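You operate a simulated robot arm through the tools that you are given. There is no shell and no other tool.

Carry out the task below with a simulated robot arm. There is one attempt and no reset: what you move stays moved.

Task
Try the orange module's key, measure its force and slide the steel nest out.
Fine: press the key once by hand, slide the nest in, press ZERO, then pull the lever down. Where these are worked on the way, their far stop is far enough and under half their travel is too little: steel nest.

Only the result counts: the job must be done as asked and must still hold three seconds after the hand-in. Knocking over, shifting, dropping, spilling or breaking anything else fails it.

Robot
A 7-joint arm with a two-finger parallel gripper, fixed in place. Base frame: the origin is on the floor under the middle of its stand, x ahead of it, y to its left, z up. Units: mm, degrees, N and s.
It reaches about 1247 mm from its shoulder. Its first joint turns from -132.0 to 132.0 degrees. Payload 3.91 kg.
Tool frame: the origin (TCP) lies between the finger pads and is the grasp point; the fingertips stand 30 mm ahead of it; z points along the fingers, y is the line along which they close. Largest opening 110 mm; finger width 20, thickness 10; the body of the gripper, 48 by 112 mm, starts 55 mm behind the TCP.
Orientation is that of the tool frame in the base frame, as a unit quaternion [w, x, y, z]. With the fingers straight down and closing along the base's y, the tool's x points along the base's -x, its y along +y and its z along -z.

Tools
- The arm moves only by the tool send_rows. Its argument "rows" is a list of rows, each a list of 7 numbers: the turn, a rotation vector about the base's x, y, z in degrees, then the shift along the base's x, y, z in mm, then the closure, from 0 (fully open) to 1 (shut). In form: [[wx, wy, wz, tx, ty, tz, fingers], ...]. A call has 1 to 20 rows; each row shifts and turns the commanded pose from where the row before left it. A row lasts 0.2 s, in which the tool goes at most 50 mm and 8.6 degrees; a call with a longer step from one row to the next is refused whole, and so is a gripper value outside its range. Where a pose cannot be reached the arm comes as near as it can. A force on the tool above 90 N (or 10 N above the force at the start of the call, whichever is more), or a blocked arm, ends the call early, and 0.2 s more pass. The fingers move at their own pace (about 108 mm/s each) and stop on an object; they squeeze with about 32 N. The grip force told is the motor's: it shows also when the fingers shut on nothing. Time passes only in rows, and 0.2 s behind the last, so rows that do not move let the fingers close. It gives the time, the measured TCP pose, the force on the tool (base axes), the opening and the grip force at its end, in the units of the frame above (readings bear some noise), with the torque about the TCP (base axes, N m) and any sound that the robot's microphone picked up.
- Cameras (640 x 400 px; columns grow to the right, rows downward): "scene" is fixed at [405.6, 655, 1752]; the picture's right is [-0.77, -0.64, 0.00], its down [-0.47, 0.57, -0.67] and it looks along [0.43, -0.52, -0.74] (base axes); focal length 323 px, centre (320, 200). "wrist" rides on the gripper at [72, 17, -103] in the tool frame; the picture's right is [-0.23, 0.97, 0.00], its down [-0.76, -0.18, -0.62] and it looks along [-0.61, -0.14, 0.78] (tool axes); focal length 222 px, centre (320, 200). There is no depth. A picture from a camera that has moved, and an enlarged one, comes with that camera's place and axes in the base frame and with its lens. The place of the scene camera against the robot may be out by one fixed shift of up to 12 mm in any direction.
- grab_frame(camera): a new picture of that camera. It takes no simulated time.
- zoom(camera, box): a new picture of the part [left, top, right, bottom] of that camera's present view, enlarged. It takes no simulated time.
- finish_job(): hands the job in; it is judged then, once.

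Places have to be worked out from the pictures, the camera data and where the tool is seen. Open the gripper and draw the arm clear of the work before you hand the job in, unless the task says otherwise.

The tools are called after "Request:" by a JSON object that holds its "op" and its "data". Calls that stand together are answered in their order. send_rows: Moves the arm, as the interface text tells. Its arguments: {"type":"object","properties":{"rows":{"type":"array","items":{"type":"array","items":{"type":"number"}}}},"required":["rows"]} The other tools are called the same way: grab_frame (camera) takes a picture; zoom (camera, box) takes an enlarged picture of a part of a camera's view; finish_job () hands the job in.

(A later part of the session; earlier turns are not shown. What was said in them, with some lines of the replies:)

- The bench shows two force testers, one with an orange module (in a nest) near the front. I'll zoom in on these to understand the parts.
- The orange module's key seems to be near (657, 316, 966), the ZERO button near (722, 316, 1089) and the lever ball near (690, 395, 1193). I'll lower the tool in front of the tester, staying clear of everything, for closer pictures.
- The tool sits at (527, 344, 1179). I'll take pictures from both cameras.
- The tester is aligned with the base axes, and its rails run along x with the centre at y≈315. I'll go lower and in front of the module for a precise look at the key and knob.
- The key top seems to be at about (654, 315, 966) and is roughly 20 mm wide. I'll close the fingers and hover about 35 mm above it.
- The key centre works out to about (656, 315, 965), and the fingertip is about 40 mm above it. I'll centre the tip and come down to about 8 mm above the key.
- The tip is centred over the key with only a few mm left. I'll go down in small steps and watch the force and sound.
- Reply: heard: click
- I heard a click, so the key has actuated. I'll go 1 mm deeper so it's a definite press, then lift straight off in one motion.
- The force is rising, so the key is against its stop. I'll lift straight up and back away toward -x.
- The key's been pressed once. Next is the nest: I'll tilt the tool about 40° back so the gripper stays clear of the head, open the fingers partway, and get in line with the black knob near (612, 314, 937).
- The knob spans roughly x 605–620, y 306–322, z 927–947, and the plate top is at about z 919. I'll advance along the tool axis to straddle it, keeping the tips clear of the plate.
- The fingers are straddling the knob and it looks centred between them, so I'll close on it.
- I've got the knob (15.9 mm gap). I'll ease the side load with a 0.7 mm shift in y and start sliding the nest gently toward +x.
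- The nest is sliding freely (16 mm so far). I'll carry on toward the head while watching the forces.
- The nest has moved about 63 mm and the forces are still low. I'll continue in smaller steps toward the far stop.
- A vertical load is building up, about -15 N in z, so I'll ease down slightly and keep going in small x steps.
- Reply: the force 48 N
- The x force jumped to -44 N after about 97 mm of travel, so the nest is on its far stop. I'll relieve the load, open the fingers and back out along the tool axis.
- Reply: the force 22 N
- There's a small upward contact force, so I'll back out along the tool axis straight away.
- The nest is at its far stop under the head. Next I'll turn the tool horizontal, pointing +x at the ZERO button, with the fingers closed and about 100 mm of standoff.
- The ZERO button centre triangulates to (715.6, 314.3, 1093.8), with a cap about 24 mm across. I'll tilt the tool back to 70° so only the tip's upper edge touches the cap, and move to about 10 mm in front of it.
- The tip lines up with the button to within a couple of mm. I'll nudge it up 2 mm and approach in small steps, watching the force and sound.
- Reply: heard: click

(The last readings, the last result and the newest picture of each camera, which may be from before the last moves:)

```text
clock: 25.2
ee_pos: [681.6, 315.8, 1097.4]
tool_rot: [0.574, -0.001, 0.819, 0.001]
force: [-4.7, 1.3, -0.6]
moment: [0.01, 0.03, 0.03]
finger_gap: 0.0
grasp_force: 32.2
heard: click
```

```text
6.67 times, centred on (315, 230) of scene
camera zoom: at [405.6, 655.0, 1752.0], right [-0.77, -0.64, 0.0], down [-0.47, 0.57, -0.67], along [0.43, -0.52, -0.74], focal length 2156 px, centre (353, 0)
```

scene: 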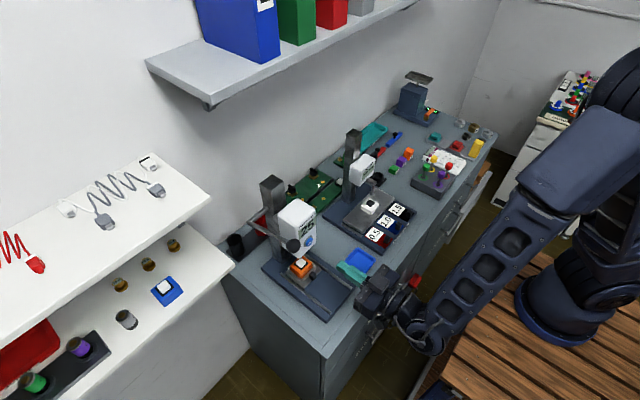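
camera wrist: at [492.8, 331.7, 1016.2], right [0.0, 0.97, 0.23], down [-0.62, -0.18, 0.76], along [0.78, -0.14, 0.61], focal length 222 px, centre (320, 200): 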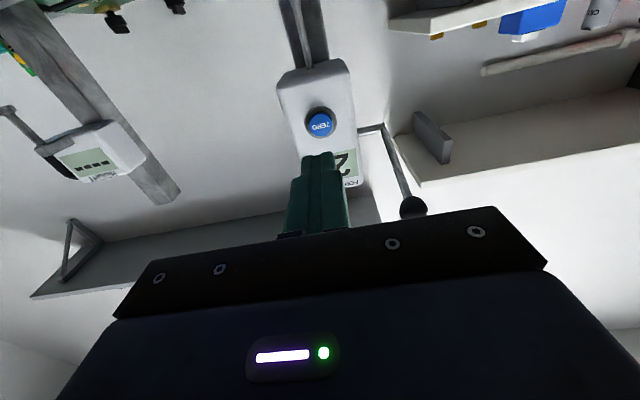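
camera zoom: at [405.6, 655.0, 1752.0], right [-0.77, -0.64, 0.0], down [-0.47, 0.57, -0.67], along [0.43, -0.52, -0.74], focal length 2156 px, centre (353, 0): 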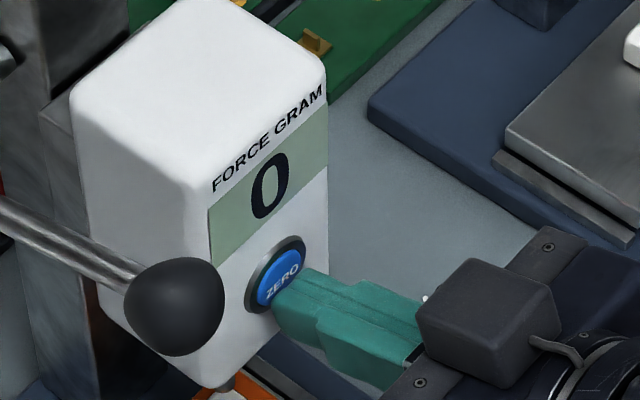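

The display reads 0, so ZERO registered. I'll retract straight back, then rise and re-orient to about 20° tilt above the lever ball, which I put near (683, 395, 1197).

Request:
{"op": "send_rows", "data": {"rows": [[0, 0, 0, -10, 0, 0, 1], [0, 0, 0, -30, 0, 0, 1], [0, 0, 0, -40, 0, 0, 1], [0, 8.4, 0, 0, 13.5, 29, 1], [0, 8.4, 0, 0, 13.5, 29, 1], [0, 8.3, 0, 0, 13.5, 29, 1], [0, 8.3, 0, 0, 13.5, 29, 1], [0, 8.3, 0, 0, 13.5, 29, 1], [0, 8.3, 0, 0, 13.7, 28.6, 1], [0, 0, 0, 0, 0, 0, 1]]}}

Request:
{"op": "grab_frame", "data": {"camera": "wrist"}}

Request:
{"op": "zoom", "data": {"camera": "scene", "box": [240, 150, 400, 300]}}

```text
clock: 27.4
ee_pos: [602.4, 394.7, 1270.7]
tool_rot: [0.174, 0.0, 0.985, 0.001]
force: [-0.2, -0.2, -0.1]
moment: [0.0, 0.01, 0.04]
finger_gap: 0.1
grasp_force: 32.2
```

```text
taken
camera wrist: at [501.0, 410.9, 1341.9], right [0.21, 0.97, 0.08], down [0.5, -0.18, 0.85], along [0.84, -0.14, -0.53], focal length 222 px, centre (320, 200)
```

wrist: 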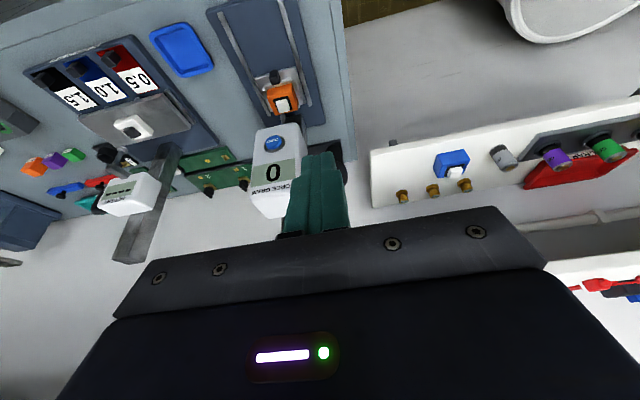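

```text
2.67 times, centred on (320, 225) of scene
camera zoom: at [405.6, 655.0, 1752.0], right [-0.77, -0.64, 0.0], down [-0.47, 0.57, -0.67], along [0.43, -0.52, -0.74], focal length 862 px, centre (320, 133)
```

zoom: 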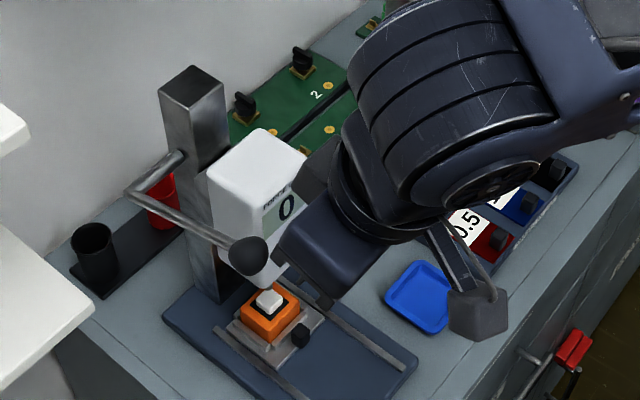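

Request:
{"op": "zoom", "data": {"camera": "wrist", "box": [240, 110, 400, 240]}}

```text
3.08 times, centred on (320, 175) of wrist
camera zoom: at [501.0, 410.9, 1341.9], right [0.21, 0.97, 0.08], down [0.5, -0.18, 0.85], along [0.84, -0.14, -0.53], focal length 684 px, centre (320, 277)
```

zoom: 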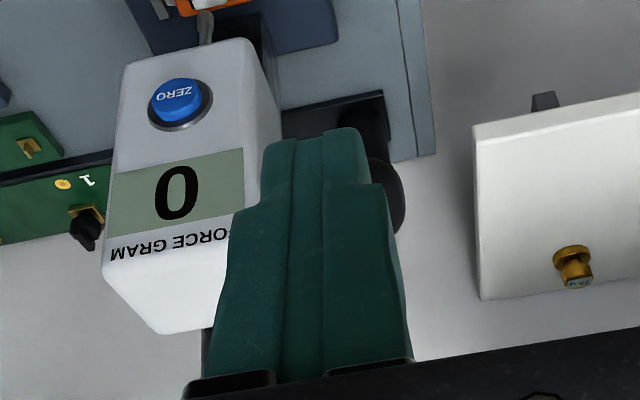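

The ball's right edge is at y≈411, so its centre is at y≈393, and the tool is lined up with it. I'll move to a point just above the ball.

Request:
{"op": "send_rows", "data": {"rows": [[0, 0, 0, 15, 0, 0, 1], [0, 0, 0, 20, 0, 0, 1], [0, 0, 0, 18, 0, 0, 1], [0, 0, 0, 0, 0, 0, 1]]}}

Request:
{"op": "zoom", "data": {"camera": "scene", "box": [240, 150, 370, 270]}}

Request:
{"op": "zoom", "data": {"camera": "wrist", "box": [240, 110, 400, 240]}}

```text
clock: 28.4
ee_pos: [656.6, 393.7, 1271.1]
tool_rot: [0.174, 0.001, 0.985, 0.0]
force: [-0.1, 0.5, -0.2]
moment: [0.0, 0.04, 0.02]
finger_gap: 0.2
grasp_force: 32.0
```

```text
3.33 times, centred on (305, 210) of scene
camera zoom: at [405.6, 655.0, 1752.0], right [-0.77, -0.64, 0.0], down [-0.47, 0.57, -0.67], along [0.43, -0.52, -0.74], focal length 1078 px, centre (370, 167)
```

zoom: 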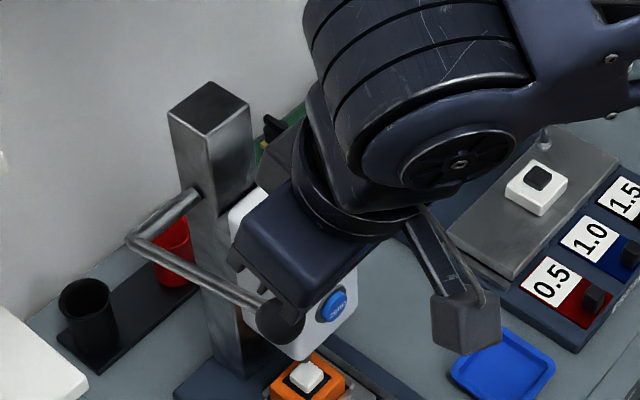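

```text
3.08 times, centred on (320, 175) of wrist
camera zoom: at [554.4, 410.5, 1342.7], right [0.21, 0.97, 0.08], down [0.5, -0.18, 0.85], along [0.84, -0.14, -0.53], focal length 684 px, centre (320, 277)
```

zoom: 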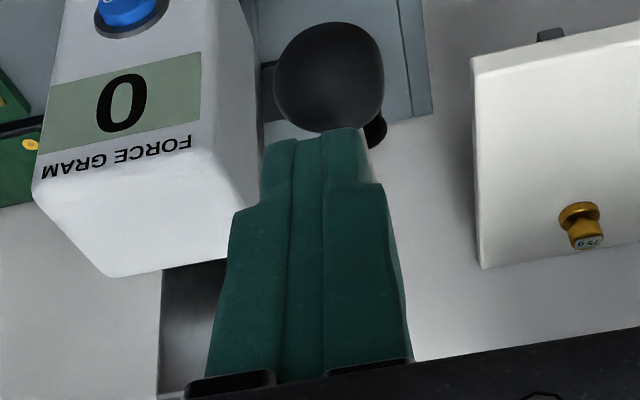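

The ball sits just ahead of and below the tip: centre (683, 396, 1199), radius about 15 mm. I'll advance along the tool axis to touch its top.

Request:
{"op": "send_rows", "data": {"rows": [[0, 0, 0, 2.2, 0.5, -6.1, 1], [0, 0, 0, 2.2, 0.5, -6.1, 1], [0, 0, 0, 2.2, 0, -6.1, 1], [0, 0, 0, 2.2, 0, -6.1, 1]]}}

Request:
{"op": "zoom", "data": {"camera": "wrist", "box": [240, 110, 400, 240]}}

Request:
{"op": "zoom", "data": {"camera": "scene", "box": [240, 150, 370, 270]}}

```text
clock: 29.4
ee_pos: [665.7, 397.7, 1245.9]
tool_rot: [0.174, 0.0, 0.985, 0.001]
force: [0.4, 0.9, -0.3]
moment: [-0.01, -0.03, 0.0]
finger_gap: 0.0
grasp_force: 32.0
```

```text
3.08 times, centred on (320, 175) of wrist
camera zoom: at [562.5, 412.9, 1317.8], right [0.21, 0.97, 0.08], down [0.5, -0.18, 0.85], along [0.84, -0.14, -0.53], focal length 684 px, centre (320, 277)
```

zoom: 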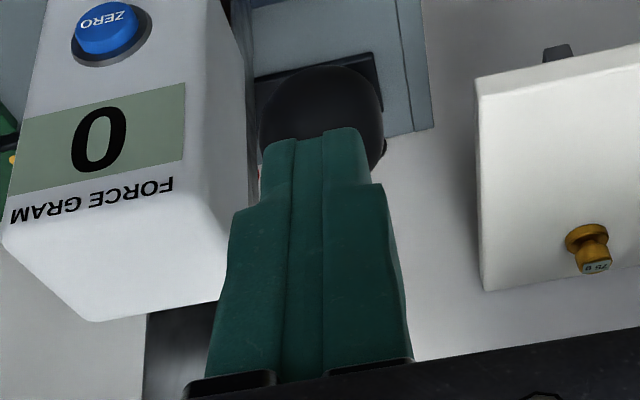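

```text
3.33 times, centred on (305, 210) of scene
camera zoom: at [405.6, 655.0, 1752.0], right [-0.77, -0.64, 0.0], down [-0.47, 0.57, -0.67], along [0.43, -0.52, -0.74], focal length 1078 px, centre (370, 167)
```

zoom: 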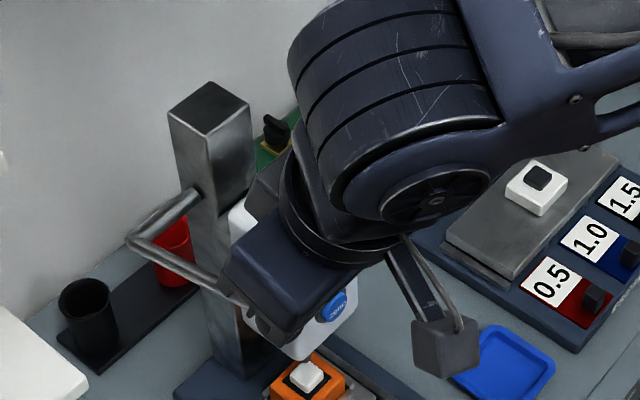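

Request:
{"op": "send_rows", "data": {"rows": [[0, 0, 0, 1, 0, -3, 1], [0, 0, 0, 0, 0, -3, 1], [0, 0, 0, -0.5, 0, -3, 1]]}}

```text
clock: 30.2
ee_pos: [666.0, 397.6, 1237.1]
tool_rot: [0.173, 0.0, 0.985, 0.0]
force: [-1.2, 0.4, -0.2]
moment: [0.02, -0.01, 0.03]
finger_gap: 0.1
grasp_force: 32.9
```

Request:
{"op": "send_rows", "data": {"rows": [[0, 0, 0, -0.5, 0, -3, 1], [0, 0, 0, -0.5, 0, -3, 1], [0, 0, 0, -0.5, 0, -3, 1]]}}

Request:
{"op": "zoom", "data": {"camera": "wrist", "box": [240, 110, 400, 240]}}

Request:
{"op": "zoom", "data": {"camera": "scene", "box": [240, 170, 350, 280]}}

```text
clock: 31.0
ee_pos: [664.2, 396.2, 1227.5]
tool_rot: [0.173, 0.0, 0.985, 0.001]
force: [-1.3, 0.3, -0.3]
moment: [0.02, 0.03, -0.05]
finger_gap: 0.0
grasp_force: 32.5
```

```text
3.08 times, centred on (320, 175) of wrist
camera zoom: at [562.1, 413.0, 1299.8], right [0.21, 0.97, 0.08], down [0.5, -0.18, 0.85], along [0.84, -0.14, -0.53], focal length 684 px, centre (320, 277)
```

zoom: 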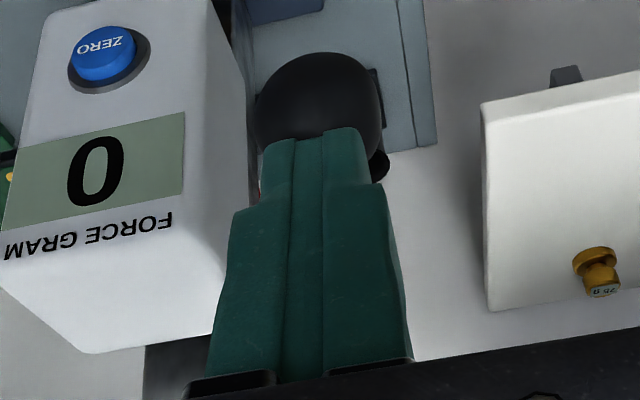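

```text
3.64 times, centred on (295, 225) of scene
camera zoom: at [405.6, 655.0, 1752.0], right [-0.77, -0.64, 0.0], down [-0.47, 0.57, -0.67], along [0.43, -0.52, -0.74], focal length 1176 px, centre (411, 109)
```

zoom: 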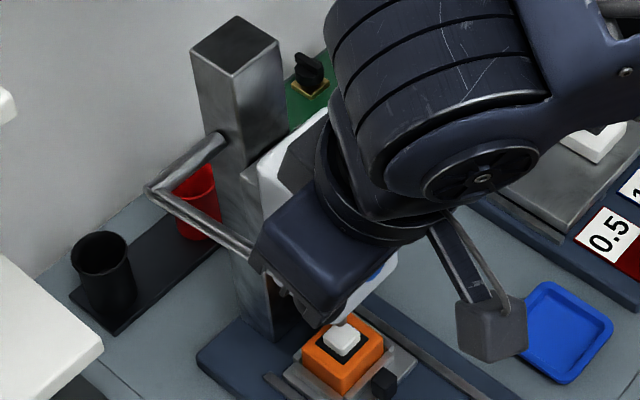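

The lever rod is rotating down under very little force. I'll keep following the arc and watch the display and force.

Request:
{"op": "send_rows", "data": {"rows": [[0, 0, 0, -1, 0, -6, 1], [0, 0, 0, -1, 0, -6, 1], [0, 0, 0, -0.5, 0, -6, 1], [0, 0, 0, -0.5, 0, -6, 1]]}}

Request:
{"op": "zoom", "data": {"camera": "wrist", "box": [240, 110, 400, 240]}}

Request:
{"op": "zoom", "data": {"camera": "scene", "box": [240, 170, 350, 280]}}

```text
clock: 32.0
ee_pos: [661.0, 396.0, 1204.0]
tool_rot: [0.174, -0.001, 0.985, 0.001]
force: [-0.2, -0.5, 0.7]
moment: [0.01, -0.02, -0.01]
finger_gap: 0.0
grasp_force: 32.2
```

```text
3.08 times, centred on (320, 175) of wrist
camera zoom: at [559.0, 412.9, 1275.8], right [0.21, 0.97, 0.08], down [0.5, -0.18, 0.85], along [0.84, -0.14, -0.53], focal length 684 px, centre (320, 277)
```

zoom: 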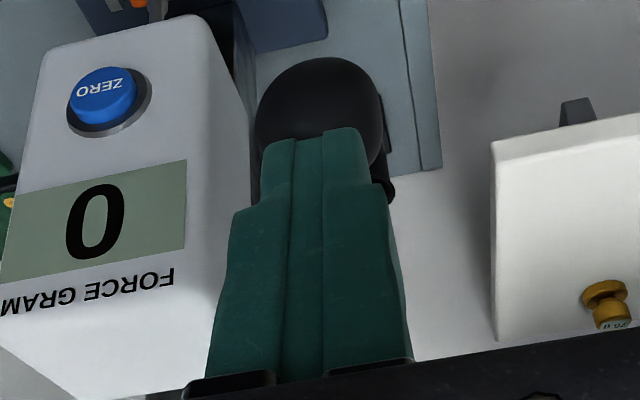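

```text
3.64 times, centred on (295, 225) of scene
camera zoom: at [405.6, 655.0, 1752.0], right [-0.77, -0.64, 0.0], down [-0.47, 0.57, -0.67], along [0.43, -0.52, -0.74], focal length 1176 px, centre (411, 109)
```

zoom: 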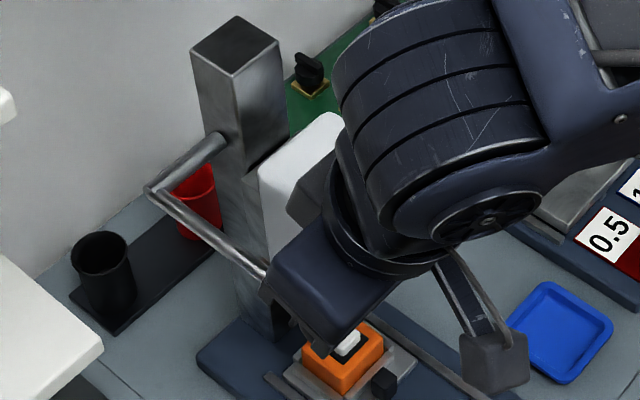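

Request:
{"op": "send_rows", "data": {"rows": [[0, 0, 0, -0.3, 0, -6, 1], [0, 0, 0, 0, 0, -6, 1], [0, 0, 0, 0, 0, -6, 1], [0, 0, 0, 0.3, 0, -6, 1]]}}

Request:
{"op": "zoom", "data": {"camera": "wrist", "box": [240, 110, 400, 240]}}

Request:
{"op": "zoom", "data": {"camera": "scene", "box": [240, 170, 350, 280]}}

```text
clock: 33.0
ee_pos: [661.1, 396.3, 1180.0]
tool_rot: [0.174, 0.0, 0.985, 0.0]
force: [-0.2, -0.2, 1.0]
moment: [-0.01, 0.0, 0.0]
finger_gap: 0.0
grasp_force: 31.9
```

```text
3.08 times, centred on (320, 175) of wrist
camera zoom: at [558.8, 413.4, 1252.0], right [0.21, 0.97, 0.08], down [0.5, -0.18, 0.85], along [0.84, -0.14, -0.53], focal length 684 px, centre (320, 277)
```

zoom: 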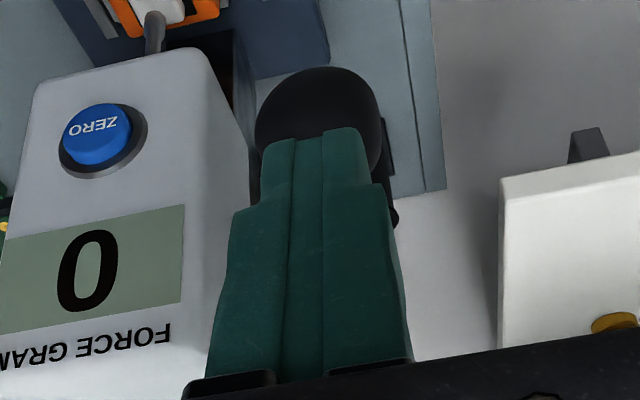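

```text
3.64 times, centred on (295, 225) of scene
camera zoom: at [405.6, 655.0, 1752.0], right [-0.77, -0.64, 0.0], down [-0.47, 0.57, -0.67], along [0.43, -0.52, -0.74], focal length 1176 px, centre (411, 109)
```

zoom: 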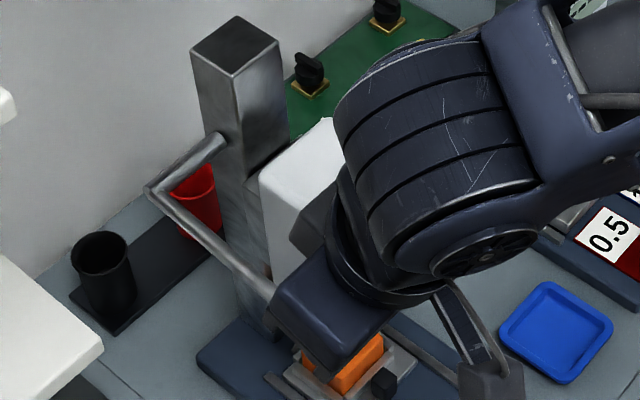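

Request:
{"op": "send_rows", "data": {"rows": [[0, 0, 0, 0.7, 0, -6, 1], [0, 0, 0, 0.9, 0, -6, 1], [0, 0, 0, 1.2, 0, -6, 1], [0, 0, 0, 1.4, 0, -6, 1]]}}

Request:
{"op": "zoom", "data": {"camera": "wrist", "box": [220, 90, 400, 240]}}

Request:
{"op": "zoom", "data": {"camera": "scene", "box": [240, 170, 350, 280]}}

```text
clock: 34.0
ee_pos: [666.4, 396.9, 1154.2]
tool_rot: [0.174, 0.0, 0.985, 0.0]
force: [-0.9, -0.4, 0.7]
moment: [0.01, -0.01, 0.01]
finger_gap: 0.2
grasp_force: 32.4
```

```text
2.67 times, centred on (310, 165) of wrist
camera zoom: at [563.4, 413.0, 1227.3], right [0.21, 0.97, 0.08], down [0.5, -0.18, 0.85], along [0.84, -0.14, -0.53], focal length 592 px, centre (347, 293)
```

zoom: 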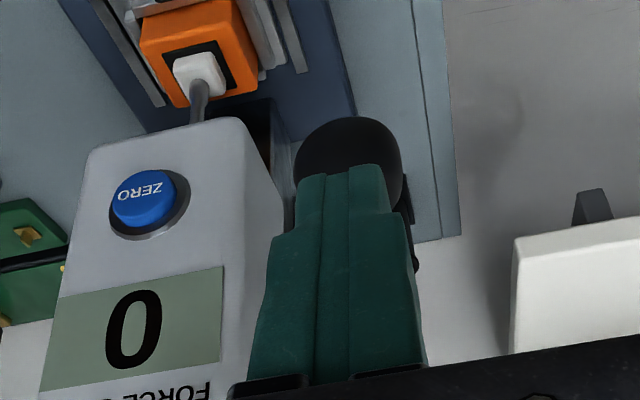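

```text
3.64 times, centred on (295, 225) of scene
camera zoom: at [405.6, 655.0, 1752.0], right [-0.77, -0.64, 0.0], down [-0.47, 0.57, -0.67], along [0.43, -0.52, -0.74], focal length 1176 px, centre (411, 109)
```

zoom: 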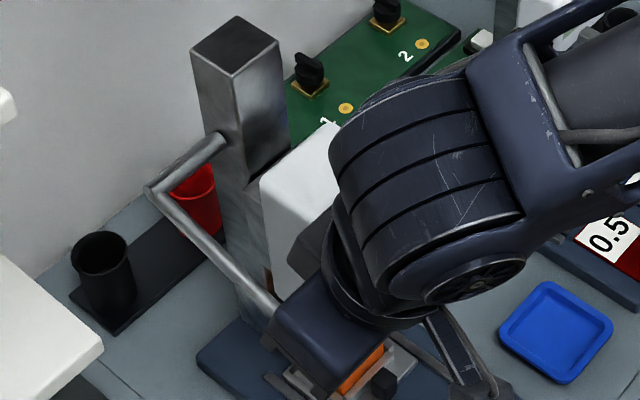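

The probe is now almost on the key and the display still reads 0. I'll continue in smaller arc steps with a little more tilt to keep the gripper clear of the head.

Request:
{"op": "send_rows", "data": {"rows": [[0, 0, 0, 1.2, 0, -3.8, 1], [0, -1, 0, 1.3, 0, -3.7, 1], [0, -1, 0, 1.5, 0, -3.7, 1]]}}

Request:
{"op": "zoom", "data": {"camera": "wrist", "box": [220, 90, 400, 240]}}

```text
clock: 34.8
ee_pos: [669.2, 397.2, 1144.7]
tool_rot: [0.191, 0.0, 0.982, 0.0]
force: [-0.5, -0.5, 1.0]
moment: [0.01, -0.02, 0.03]
finger_gap: 0.0
grasp_force: 32.2
heard: click
```

```text
2.67 times, centred on (310, 165) of wrist
camera zoom: at [564.5, 413.2, 1212.6], right [0.21, 0.97, 0.08], down [0.47, -0.18, 0.86], along [0.86, -0.14, -0.5], focal length 592 px, centre (347, 293)
```

zoom: 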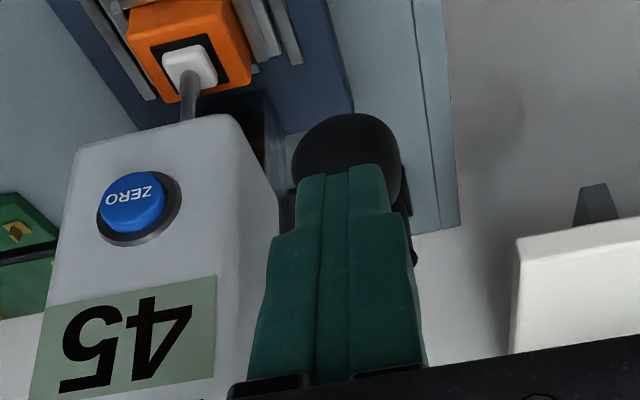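

A click, and the display now reads 45. The lever isn't on a stop yet, so I'll keep lowering it gently and look for its end stop with small forces only.

Request:
{"op": "send_rows", "data": {"rows": [[0, -1, 0, 1, 0, -2.5, 1], [0, 0, 0, 1, 0, -2.5, 1]]}}

Request:
{"op": "zoom", "data": {"camera": "wrist", "box": [220, 90, 400, 240]}}

Request:
{"op": "zoom", "data": {"camera": "scene", "box": [240, 170, 350, 280]}}

```text
clock: 35.4
ee_pos: [670.6, 398.1, 1141.4]
tool_rot: [0.2, 0.0, 0.98, 0.001]
force: [-13.1, -5.1, 18.5]
moment: [-0.09, 0.14, -0.15]
finger_gap: 0.0
grasp_force: 32.1
```

```text
2.67 times, centred on (310, 165) of wrist
camera zoom: at [564.4, 413.0, 1207.4], right [0.21, 0.97, 0.09], down [0.46, -0.18, 0.87], along [0.87, -0.14, -0.48], focal length 592 px, centre (347, 293)
```

zoom: 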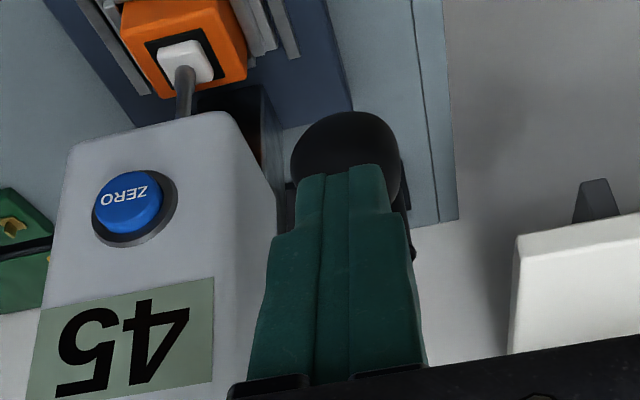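

```text
3.64 times, centred on (295, 225) of scene
camera zoom: at [405.6, 655.0, 1752.0], right [-0.77, -0.64, 0.0], down [-0.47, 0.57, -0.67], along [0.43, -0.52, -0.74], focal length 1176 px, centre (411, 109)
```

zoom: 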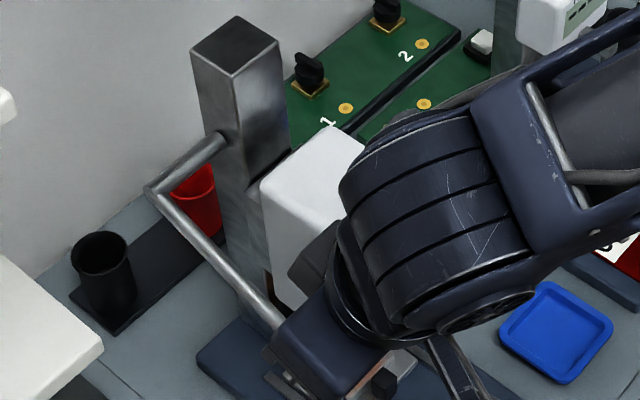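

The resistance jumped to about 22 N, so the lever is at its end stop and the display holds 45. I'll back off along the arc and see whether the lever springs back by itself.

Request:
{"op": "send_rows", "data": {"rows": [[0, 0, 0, -2, 0, 5, 1], [0, 0, 0, -3, 0, 8, 1], [0, 0, 0, -3.5, 0, 10, 1], [0, 0, 0, -3, 0, 10, 1]]}}

Request:
{"op": "zoom", "data": {"camera": "wrist", "box": [220, 90, 400, 240]}}

Request:
{"op": "zoom", "data": {"camera": "scene", "box": [240, 170, 350, 280]}}

```text
clock: 36.4
ee_pos: [659.9, 396.6, 1173.4]
tool_rot: [0.199, 0.0, 0.98, 0.0]
force: [0.5, -0.7, 1.1]
moment: [-0.01, -0.02, 0.02]
finger_gap: 0.0
grasp_force: 32.2
```

```text
2.67 times, centred on (310, 165) of wrist
camera zoom: at [554.3, 413.4, 1239.7], right [0.21, 0.97, 0.09], down [0.46, -0.18, 0.87], along [0.86, -0.14, -0.48], focal length 592 px, centre (347, 293)
```

zoom: 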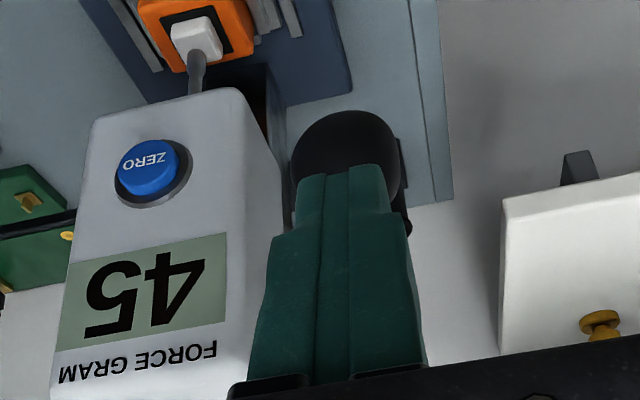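

```text
3.64 times, centred on (295, 225) of scene
camera zoom: at [405.6, 655.0, 1752.0], right [-0.77, -0.64, 0.0], down [-0.47, 0.57, -0.67], along [0.43, -0.52, -0.74], focal length 1176 px, centre (411, 109)
```

zoom: 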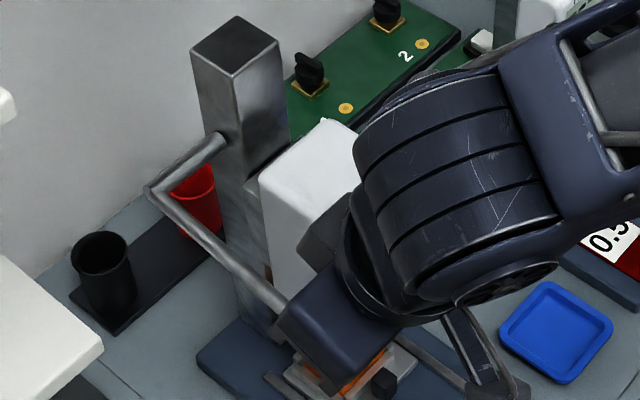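

The lever is springing back under the finger and the display keeps 45. I'll follow it up slowly to rest, then lift clear.

Request:
{"op": "send_rows", "data": {"rows": [[0, 0, 0, -0.5, 0, 9, 1], [0, 0, 0, 0, 0, 9, 1], [0, 0, 0, 0.5, 0, 9, 1], [0, 0, 0, 1, 0, 9, 1], [0, 0, 0, 1, 0, 9, 1], [0, 0, 0, 1.5, 0, 9, 1], [0, 0, 0, 1, 0, 9, 1], [0, 0, 0, -2, 0, 9, 1], [0, 0, 0, -5, 0, 12, 1], [0, 0, 0, -10, 0, 15, 1], [0, 0, 0, -20, 0, 10, 1], [0, 0, 0, -30, 0, 0, 1]]}}

Request:
{"op": "grab_frame", "data": {"camera": "wrist"}}

Request:
{"op": "zoom", "data": {"camera": "scene", "box": [240, 160, 370, 300]}}

```text
clock: 39.0
ee_pos: [597.0, 399.2, 1282.8]
tool_rot: [0.199, 0.0, 0.98, 0.001]
force: [-0.1, -0.5, -0.1]
moment: [0.04, 0.02, -0.02]
finger_gap: 0.1
grasp_force: 32.3
```

```text
taken
camera wrist: at [490.7, 415.1, 1348.6], right [0.21, 0.97, 0.09], down [0.46, -0.18, 0.87], along [0.86, -0.14, -0.48], focal length 222 px, centre (320, 200)
```

wrist: 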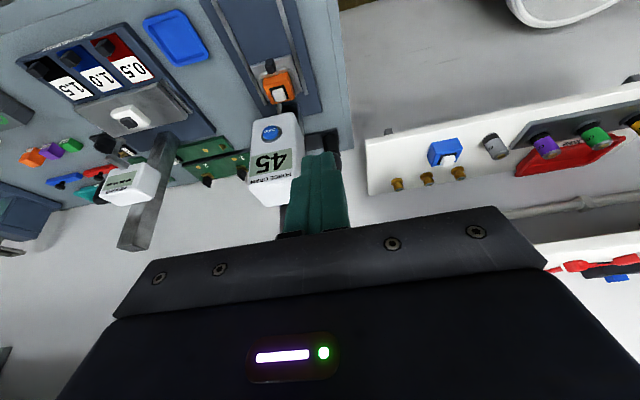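

```text
2.86 times, centred on (305, 230) of scene
camera zoom: at [405.6, 655.0, 1752.0], right [-0.77, -0.64, 0.0], down [-0.47, 0.57, -0.67], along [0.43, -0.52, -0.74], focal length 924 px, centre (363, 114)
```

zoom: 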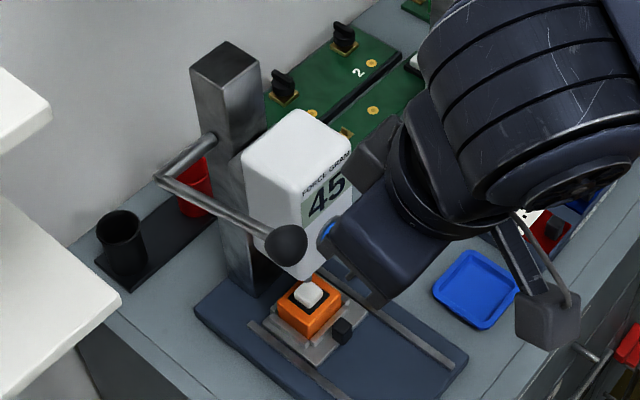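

The lever is back at rest, the measurement is 45, and the nest is still in. I'll bring the tool back to 40° tilt in front of the tester with the fingers part open, to pull the nest out.

Request:
{"op": "send_rows", "data": {"rows": [[0, -2.8, 0, -4, -13.7, -30, 0.6], [0, -2.8, 0, -4, -13.7, -30, 0.6], [0, -2.8, 0, -4, -13.7, -30, 0.6], [0, -2.8, 0, -4, -13.7, -30, 0.6], [0, -2.9, 0, -4, -13.7, -30, 0.6], [0, -2.9, 0, -2, -13.8, -31.7, 0.6], [0, 0, 0, 19, 0, -24, 0.6], [0, 0, 0, 20, 0, -24, 0.6], [0, 0, 0, 20, 0, -24, 0.6], [0, 0, 0, 19, 0, -24, 0.6], [0, 0, 0, 0, 0, 0, 0.6]]}}

Request:
{"op": "zoom", "data": {"camera": "wrist", "box": [230, 60, 410, 200]}}

Request:
{"op": "zoom", "data": {"camera": "scene", "box": [250, 190, 380, 310]}}

```text
clock: 41.4
ee_pos: [654.8, 314.1, 1003.8]
tool_rot: [0.342, 0.001, 0.94, -0.001]
force: [0.8, -0.9, 0.1]
moment: [0.03, 0.03, 0.04]
finger_gap: 44.1
grasp_force: 0.0
```

```text
2.86 times, centred on (320, 130) of wrist
camera zoom: at [533.5, 330.9, 1035.6], right [0.17, 0.97, 0.15], down [0.18, -0.18, 0.97], along [0.97, -0.14, -0.21], focal length 635 px, centre (320, 400)
```

zoom: 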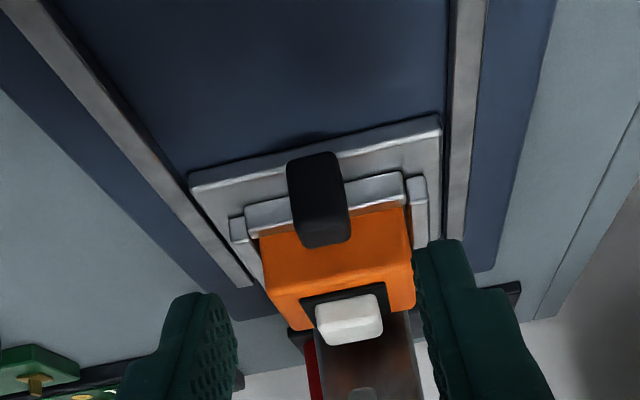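

```text
3.33 times, centred on (315, 250) of scene
camera zoom: at [405.6, 655.0, 1752.0], right [-0.77, -0.64, 0.0], down [-0.47, 0.57, -0.67], along [0.43, -0.52, -0.74], focal length 1078 px, centre (337, 33)
```

zoom: 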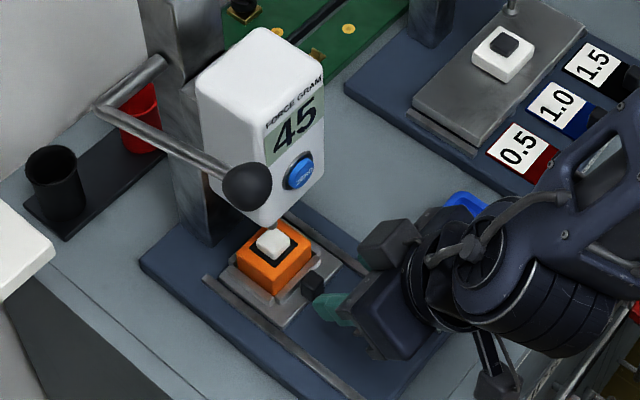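

The knob front is at about x 700–702, as expected with the nest fully in. I'll advance along the tool axis to straddle it, about 2 mm higher than last time.

Request:
{"op": "send_rows", "data": {"rows": [[0, 0, 0, 8, 0, -10, 0.6], [0, 0, 0, 8, 0, -10, 0.6], [0, 0, 0, 8, 0, -10, 0.6], [0, 0, 0, 7, 0, -9, 0.6], [0, 0, 0, 5, 0, -6, 0.6], [0, 0, 0, 2, 0, -2.3, 0.6], [0, 0, 0, 0, 0, 0, 0.6]]}}

Request:
{"op": "zoom", "data": {"camera": "wrist", "box": [230, 60, 410, 200]}}

Request:
{"op": "zoom", "data": {"camera": "scene", "box": [260, 210, 360, 300]}}

```text
clock: 43.0
ee_pos: [691.7, 315.0, 956.4]
tool_rot: [0.343, 0.0, 0.939, 0.0]
force: [-0.3, -0.7, 0.0]
moment: [-0.06, -0.01, -0.04]
finger_gap: 44.0
grasp_force: 0.1
```

```text
2.86 times, centred on (320, 130) of wrist
camera zoom: at [570.8, 330.6, 988.9], right [0.17, 0.97, 0.15], down [0.18, -0.18, 0.97], along [0.97, -0.14, -0.21], focal length 635 px, centre (320, 400)
```

zoom: 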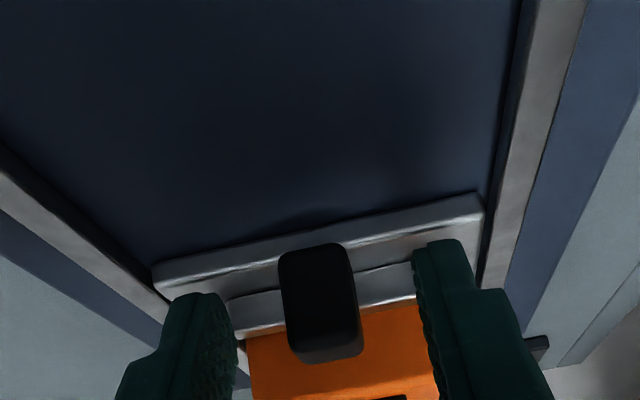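

```text
4.44 times, centred on (310, 255) of scene
camera zoom: at [405.6, 655.0, 1752.0], right [-0.77, -0.64, 0.0], down [-0.47, 0.57, -0.67], along [0.43, -0.52, -0.74], focal length 1437 px, centre (364, -44)
```

zoom: 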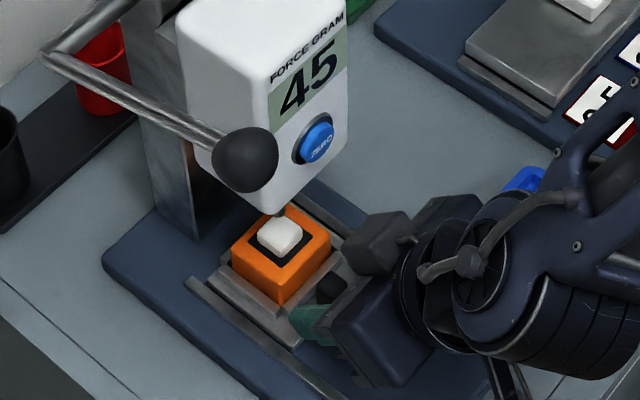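

The fingers are around the knob with no contact force, so I'll close on it now.

Request:
{"op": "send_rows", "data": {"rows": [[0, 0, 0, 0, 0, 0, 1], [0, 0, 0, 0, 0, 0, 1], [0, 0, 0, 0, 0, 0, 1]]}}

```text
clock: 43.8
ee_pos: [690.6, 314.9, 954.8]
tool_rot: [0.341, 0.0, 0.94, 0.0]
force: [0.0, 6.8, -0.3]
moment: [0.15, 0.18, 0.04]
finger_gap: 16.0
grasp_force: 45.0
```

I've got the knob with a 16.0 mm gap. I'll pull the nest out in -x and check forces on the way.

Request:
{"op": "send_rows", "data": {"rows": [[0, 0, 0, -2, 0.4, 0, 1], [0, 0, 0, -5, 0, 0, 1], [0, 0, 0, -7, 0, 0, 1], [0, 0, 0, -8, 0, 0, 1], [0, 0, 0, -8, 0, 0, 1]]}}

Request:
{"op": "zoom", "data": {"camera": "scene", "box": [260, 210, 390, 320]}}

```text
clock: 45.0
ee_pos: [660.4, 314.6, 956.5]
tool_rot: [0.342, 0.001, 0.94, -0.001]
force: [0.0, 1.3, -5.2]
moment: [0.11, -0.43, 0.05]
finger_gap: 15.8
grasp_force: 45.3
```

```text
3.64 times, centred on (325, 265) of scene
camera zoom: at [405.6, 655.0, 1752.0], right [-0.77, -0.64, 0.0], down [-0.47, 0.57, -0.67], along [0.43, -0.52, -0.74], focal length 1176 px, centre (302, -36)
```

zoom: 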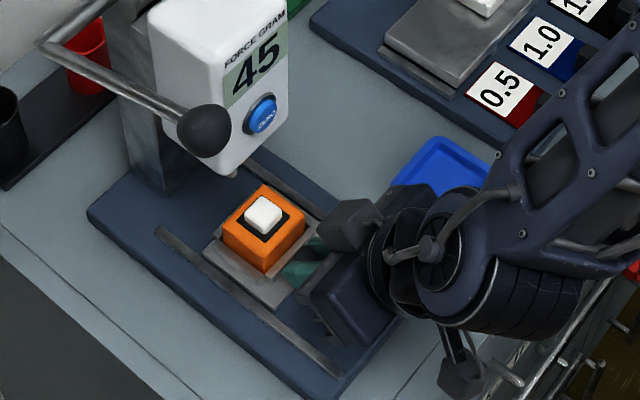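

The nest is coming out smoothly with low force, so I'll continue to about 90 mm out.

Request:
{"op": "send_rows", "data": {"rows": [[0, 0, 0, -8, 0, -0.3, 1], [0, 0, 0, -8, 0, 0, 1], [0, 0, 0, -8, 0, 0, 1], [0, 0, 0, -8, 0, 0, 1], [0, 0, 0, -8, 0, 0, 1], [0, 0, 0, -8, 0, 0, 1], [0, 0, 0, -8, 0, 0, 1], [0, 0, 0, -5, 0, 0, 1]]}}

Request:
{"op": "zoom", "data": {"camera": "scene", "box": [260, 210, 390, 320]}}

```text
clock: 46.8
ee_pos: [599.6, 315.4, 957.5]
tool_rot: [0.341, 0.0, 0.94, 0.001]
force: [1.0, -5.5, 12.1]
moment: [-0.07, -0.87, -0.02]
finger_gap: 15.8
grasp_force: 45.0
```

```text
3.64 times, centred on (325, 265) of scene
camera zoom: at [405.6, 655.0, 1752.0], right [-0.77, -0.64, 0.0], down [-0.47, 0.57, -0.67], along [0.43, -0.52, -0.74], focal length 1176 px, centre (302, -36)
```

zoom: 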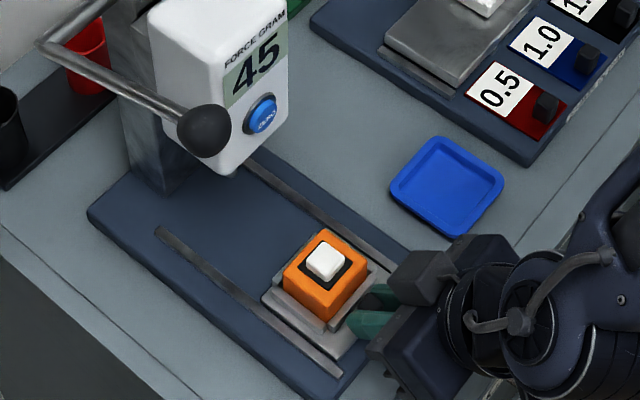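

About 91 mm out. I'll finish with small steps until the outer stop is felt.

Request:
{"op": "send_rows", "data": {"rows": [[0, 0, 0, -2, 0, 0.4, 1], [0, 0, 0, -2, 0, 0, 1]]}}

```text
clock: 47.4
ee_pos: [596.9, 314.8, 956.7]
tool_rot: [0.342, 0.0, 0.94, 0.0]
force: [4.8, -2.6, 6.4]
moment: [-0.09, 0.3, 0.01]
finger_gap: 15.7
grasp_force: 44.7
```

Request:
{"op": "send_rows", "data": {"rows": [[0, 0, 0, -2, 0, 0, 1], [0, 0, 0, -1.5, 0, 0, 1]]}}

```text
clock: 48.0
ee_pos: [594.8, 314.8, 956.3]
tool_rot: [0.343, 0.0, 0.939, 0.0]
force: [39.6, 4.9, -3.8]
moment: [-0.03, -0.62, 0.42]
finger_gap: 16.1
grasp_force: 44.7
```

The +40 N reaction shows the nest is on its outer stop. I'll relieve the load, open the fingers and check before withdrawing.

Request:
{"op": "send_rows", "data": {"rows": [[0, 0, 0, 1.8, 0, 0, 1], [0, 0, 0, 0, 0, 0, 0.6], [0, 0, 0, 0, 0, 0, 0.6], [0, 0, 0, 0, 0, 0, 0.6]]}}

Request:
{"op": "zoom", "data": {"camera": "scene", "box": [260, 210, 390, 320]}}

```text
clock: 49.0
ee_pos: [594.5, 315.4, 956.3]
tool_rot: [0.342, 0.0, 0.94, 0.0]
force: [0.5, -0.1, -0.1]
moment: [0.02, 0.0, 0.0]
finger_gap: 44.0
grasp_force: 0.0
```

```text
3.64 times, centred on (325, 265) of scene
camera zoom: at [405.6, 655.0, 1752.0], right [-0.77, -0.64, 0.0], down [-0.47, 0.57, -0.67], along [0.43, -0.52, -0.74], focal length 1176 px, centre (302, -36)
```

zoom: 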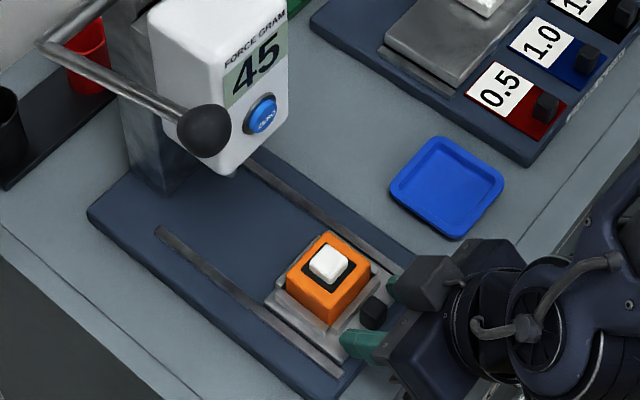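

The fingers are free with no residual force, and the nest is fully out. I'll withdraw along the tool axis, rise clear and open fully.

Request:
{"op": "send_rows", "data": {"rows": [[0, 0, 0, -4, 0, 5, 0.6], [0, 0, 0, -8, 0, 10, 0.6], [0, 0, 0, -12, 0, 14, 0.6], [0, 0, 0, -14, 0, 17, 0.6], [0, 0, 0, -14, 0, 20, 0.5], [0, 0, 0, -14, 0, 30, 0.3], [0, 8, 0, -10, 0, 40, 0], [0, 8, 0, -5, -5, 45, 0], [0, 8, 0, 0, -5, 45, 0], [0, 8, 0, 0, -5, 45, 0], [0, 8, 0, 0, -5, 45, 0], [0, 0, 0, 0, 0, 0, 0]]}}

Request:
{"op": "grab_frame", "data": {"camera": "scene"}}

Request:
{"op": "zoom", "data": {"camera": "scene", "box": [240, 160, 380, 320]}}

Request:
{"op": "grab_frame", "data": {"camera": "wrist"}}

```text
clock: 51.6
ee_pos: [511.8, 296.8, 1273.8]
tool_rot: [-0.001, 0.0, 1.0, 0.0]
force: [0.1, 0.3, 0.5]
moment: [0.0, 0.03, 0.03]
finger_gap: 110.1
grasp_force: 0.1
```

```text
taken
```

scene: 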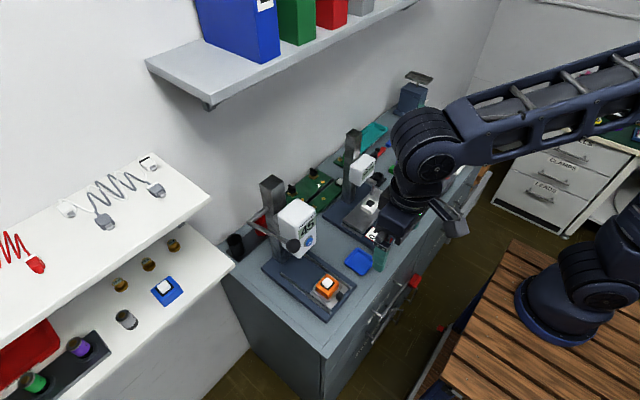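

```text
2.50 times, centred on (310, 240) of scene
camera zoom: at [405.6, 655.0, 1752.0], right [-0.77, -0.64, 0.0], down [-0.47, 0.57, -0.67], along [0.43, -0.52, -0.74], focal length 809 px, centre (345, 100)
```

zoom: 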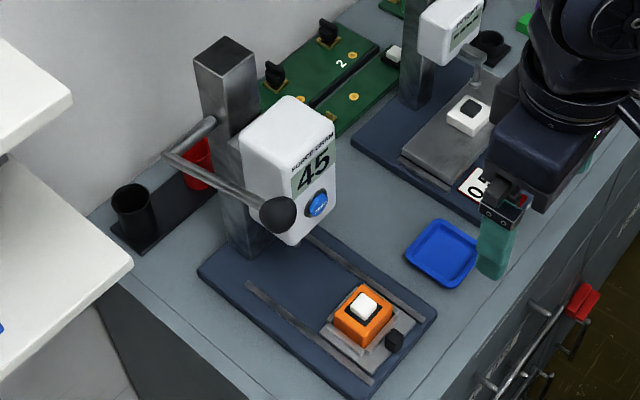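

```text
taken
camera wrist: at [440.7, 312.2, 1376.8], right [0.23, 0.97, 0.0], down [0.76, -0.18, 0.62], along [0.61, -0.14, -0.78], focal length 222 px, centre (320, 200)
```

wrist: 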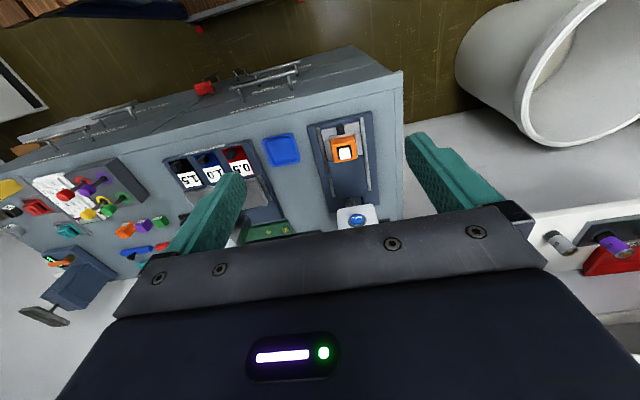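

The pictures show the nest out with the orange module still in it, the lever at rest and the display holding 45. Nothing else has moved, and the gripper is open and clear, so I'm handing the job in.

Request:
{"op": "finish_job", "data": {}}

```text
The job is handed in.
```

I tried the orange module's key and measured its force, and the steel nest is back out. The display reads 45, presumably grams (it's labelled "FORCE GRAM"). The job is handed in; I haven't seen the verdict.

1. **Key:** I pressed it once by hand and heard a single click.
2. **Nest in:** I slid it about 97 mm, until it hit its far stop.
3. **ZERO:** I pressed it once; it clicked and the display went from 25 to 0.
4. **Lever:** I pulled it down to its end stop. The key clicked on the way and the display went to 45. The lever then sprang back up as I let it rise.
5. **Nest out:** I pulled it back until it hit its outer stop.

When I first let go of the knob with the nest fully in, the fingers briefly pressed on something with about 21 N. It cleared as soon as I backed out. In the last pictures nothing else had moved, the module was still in its nest, and the gripper was open and clear.
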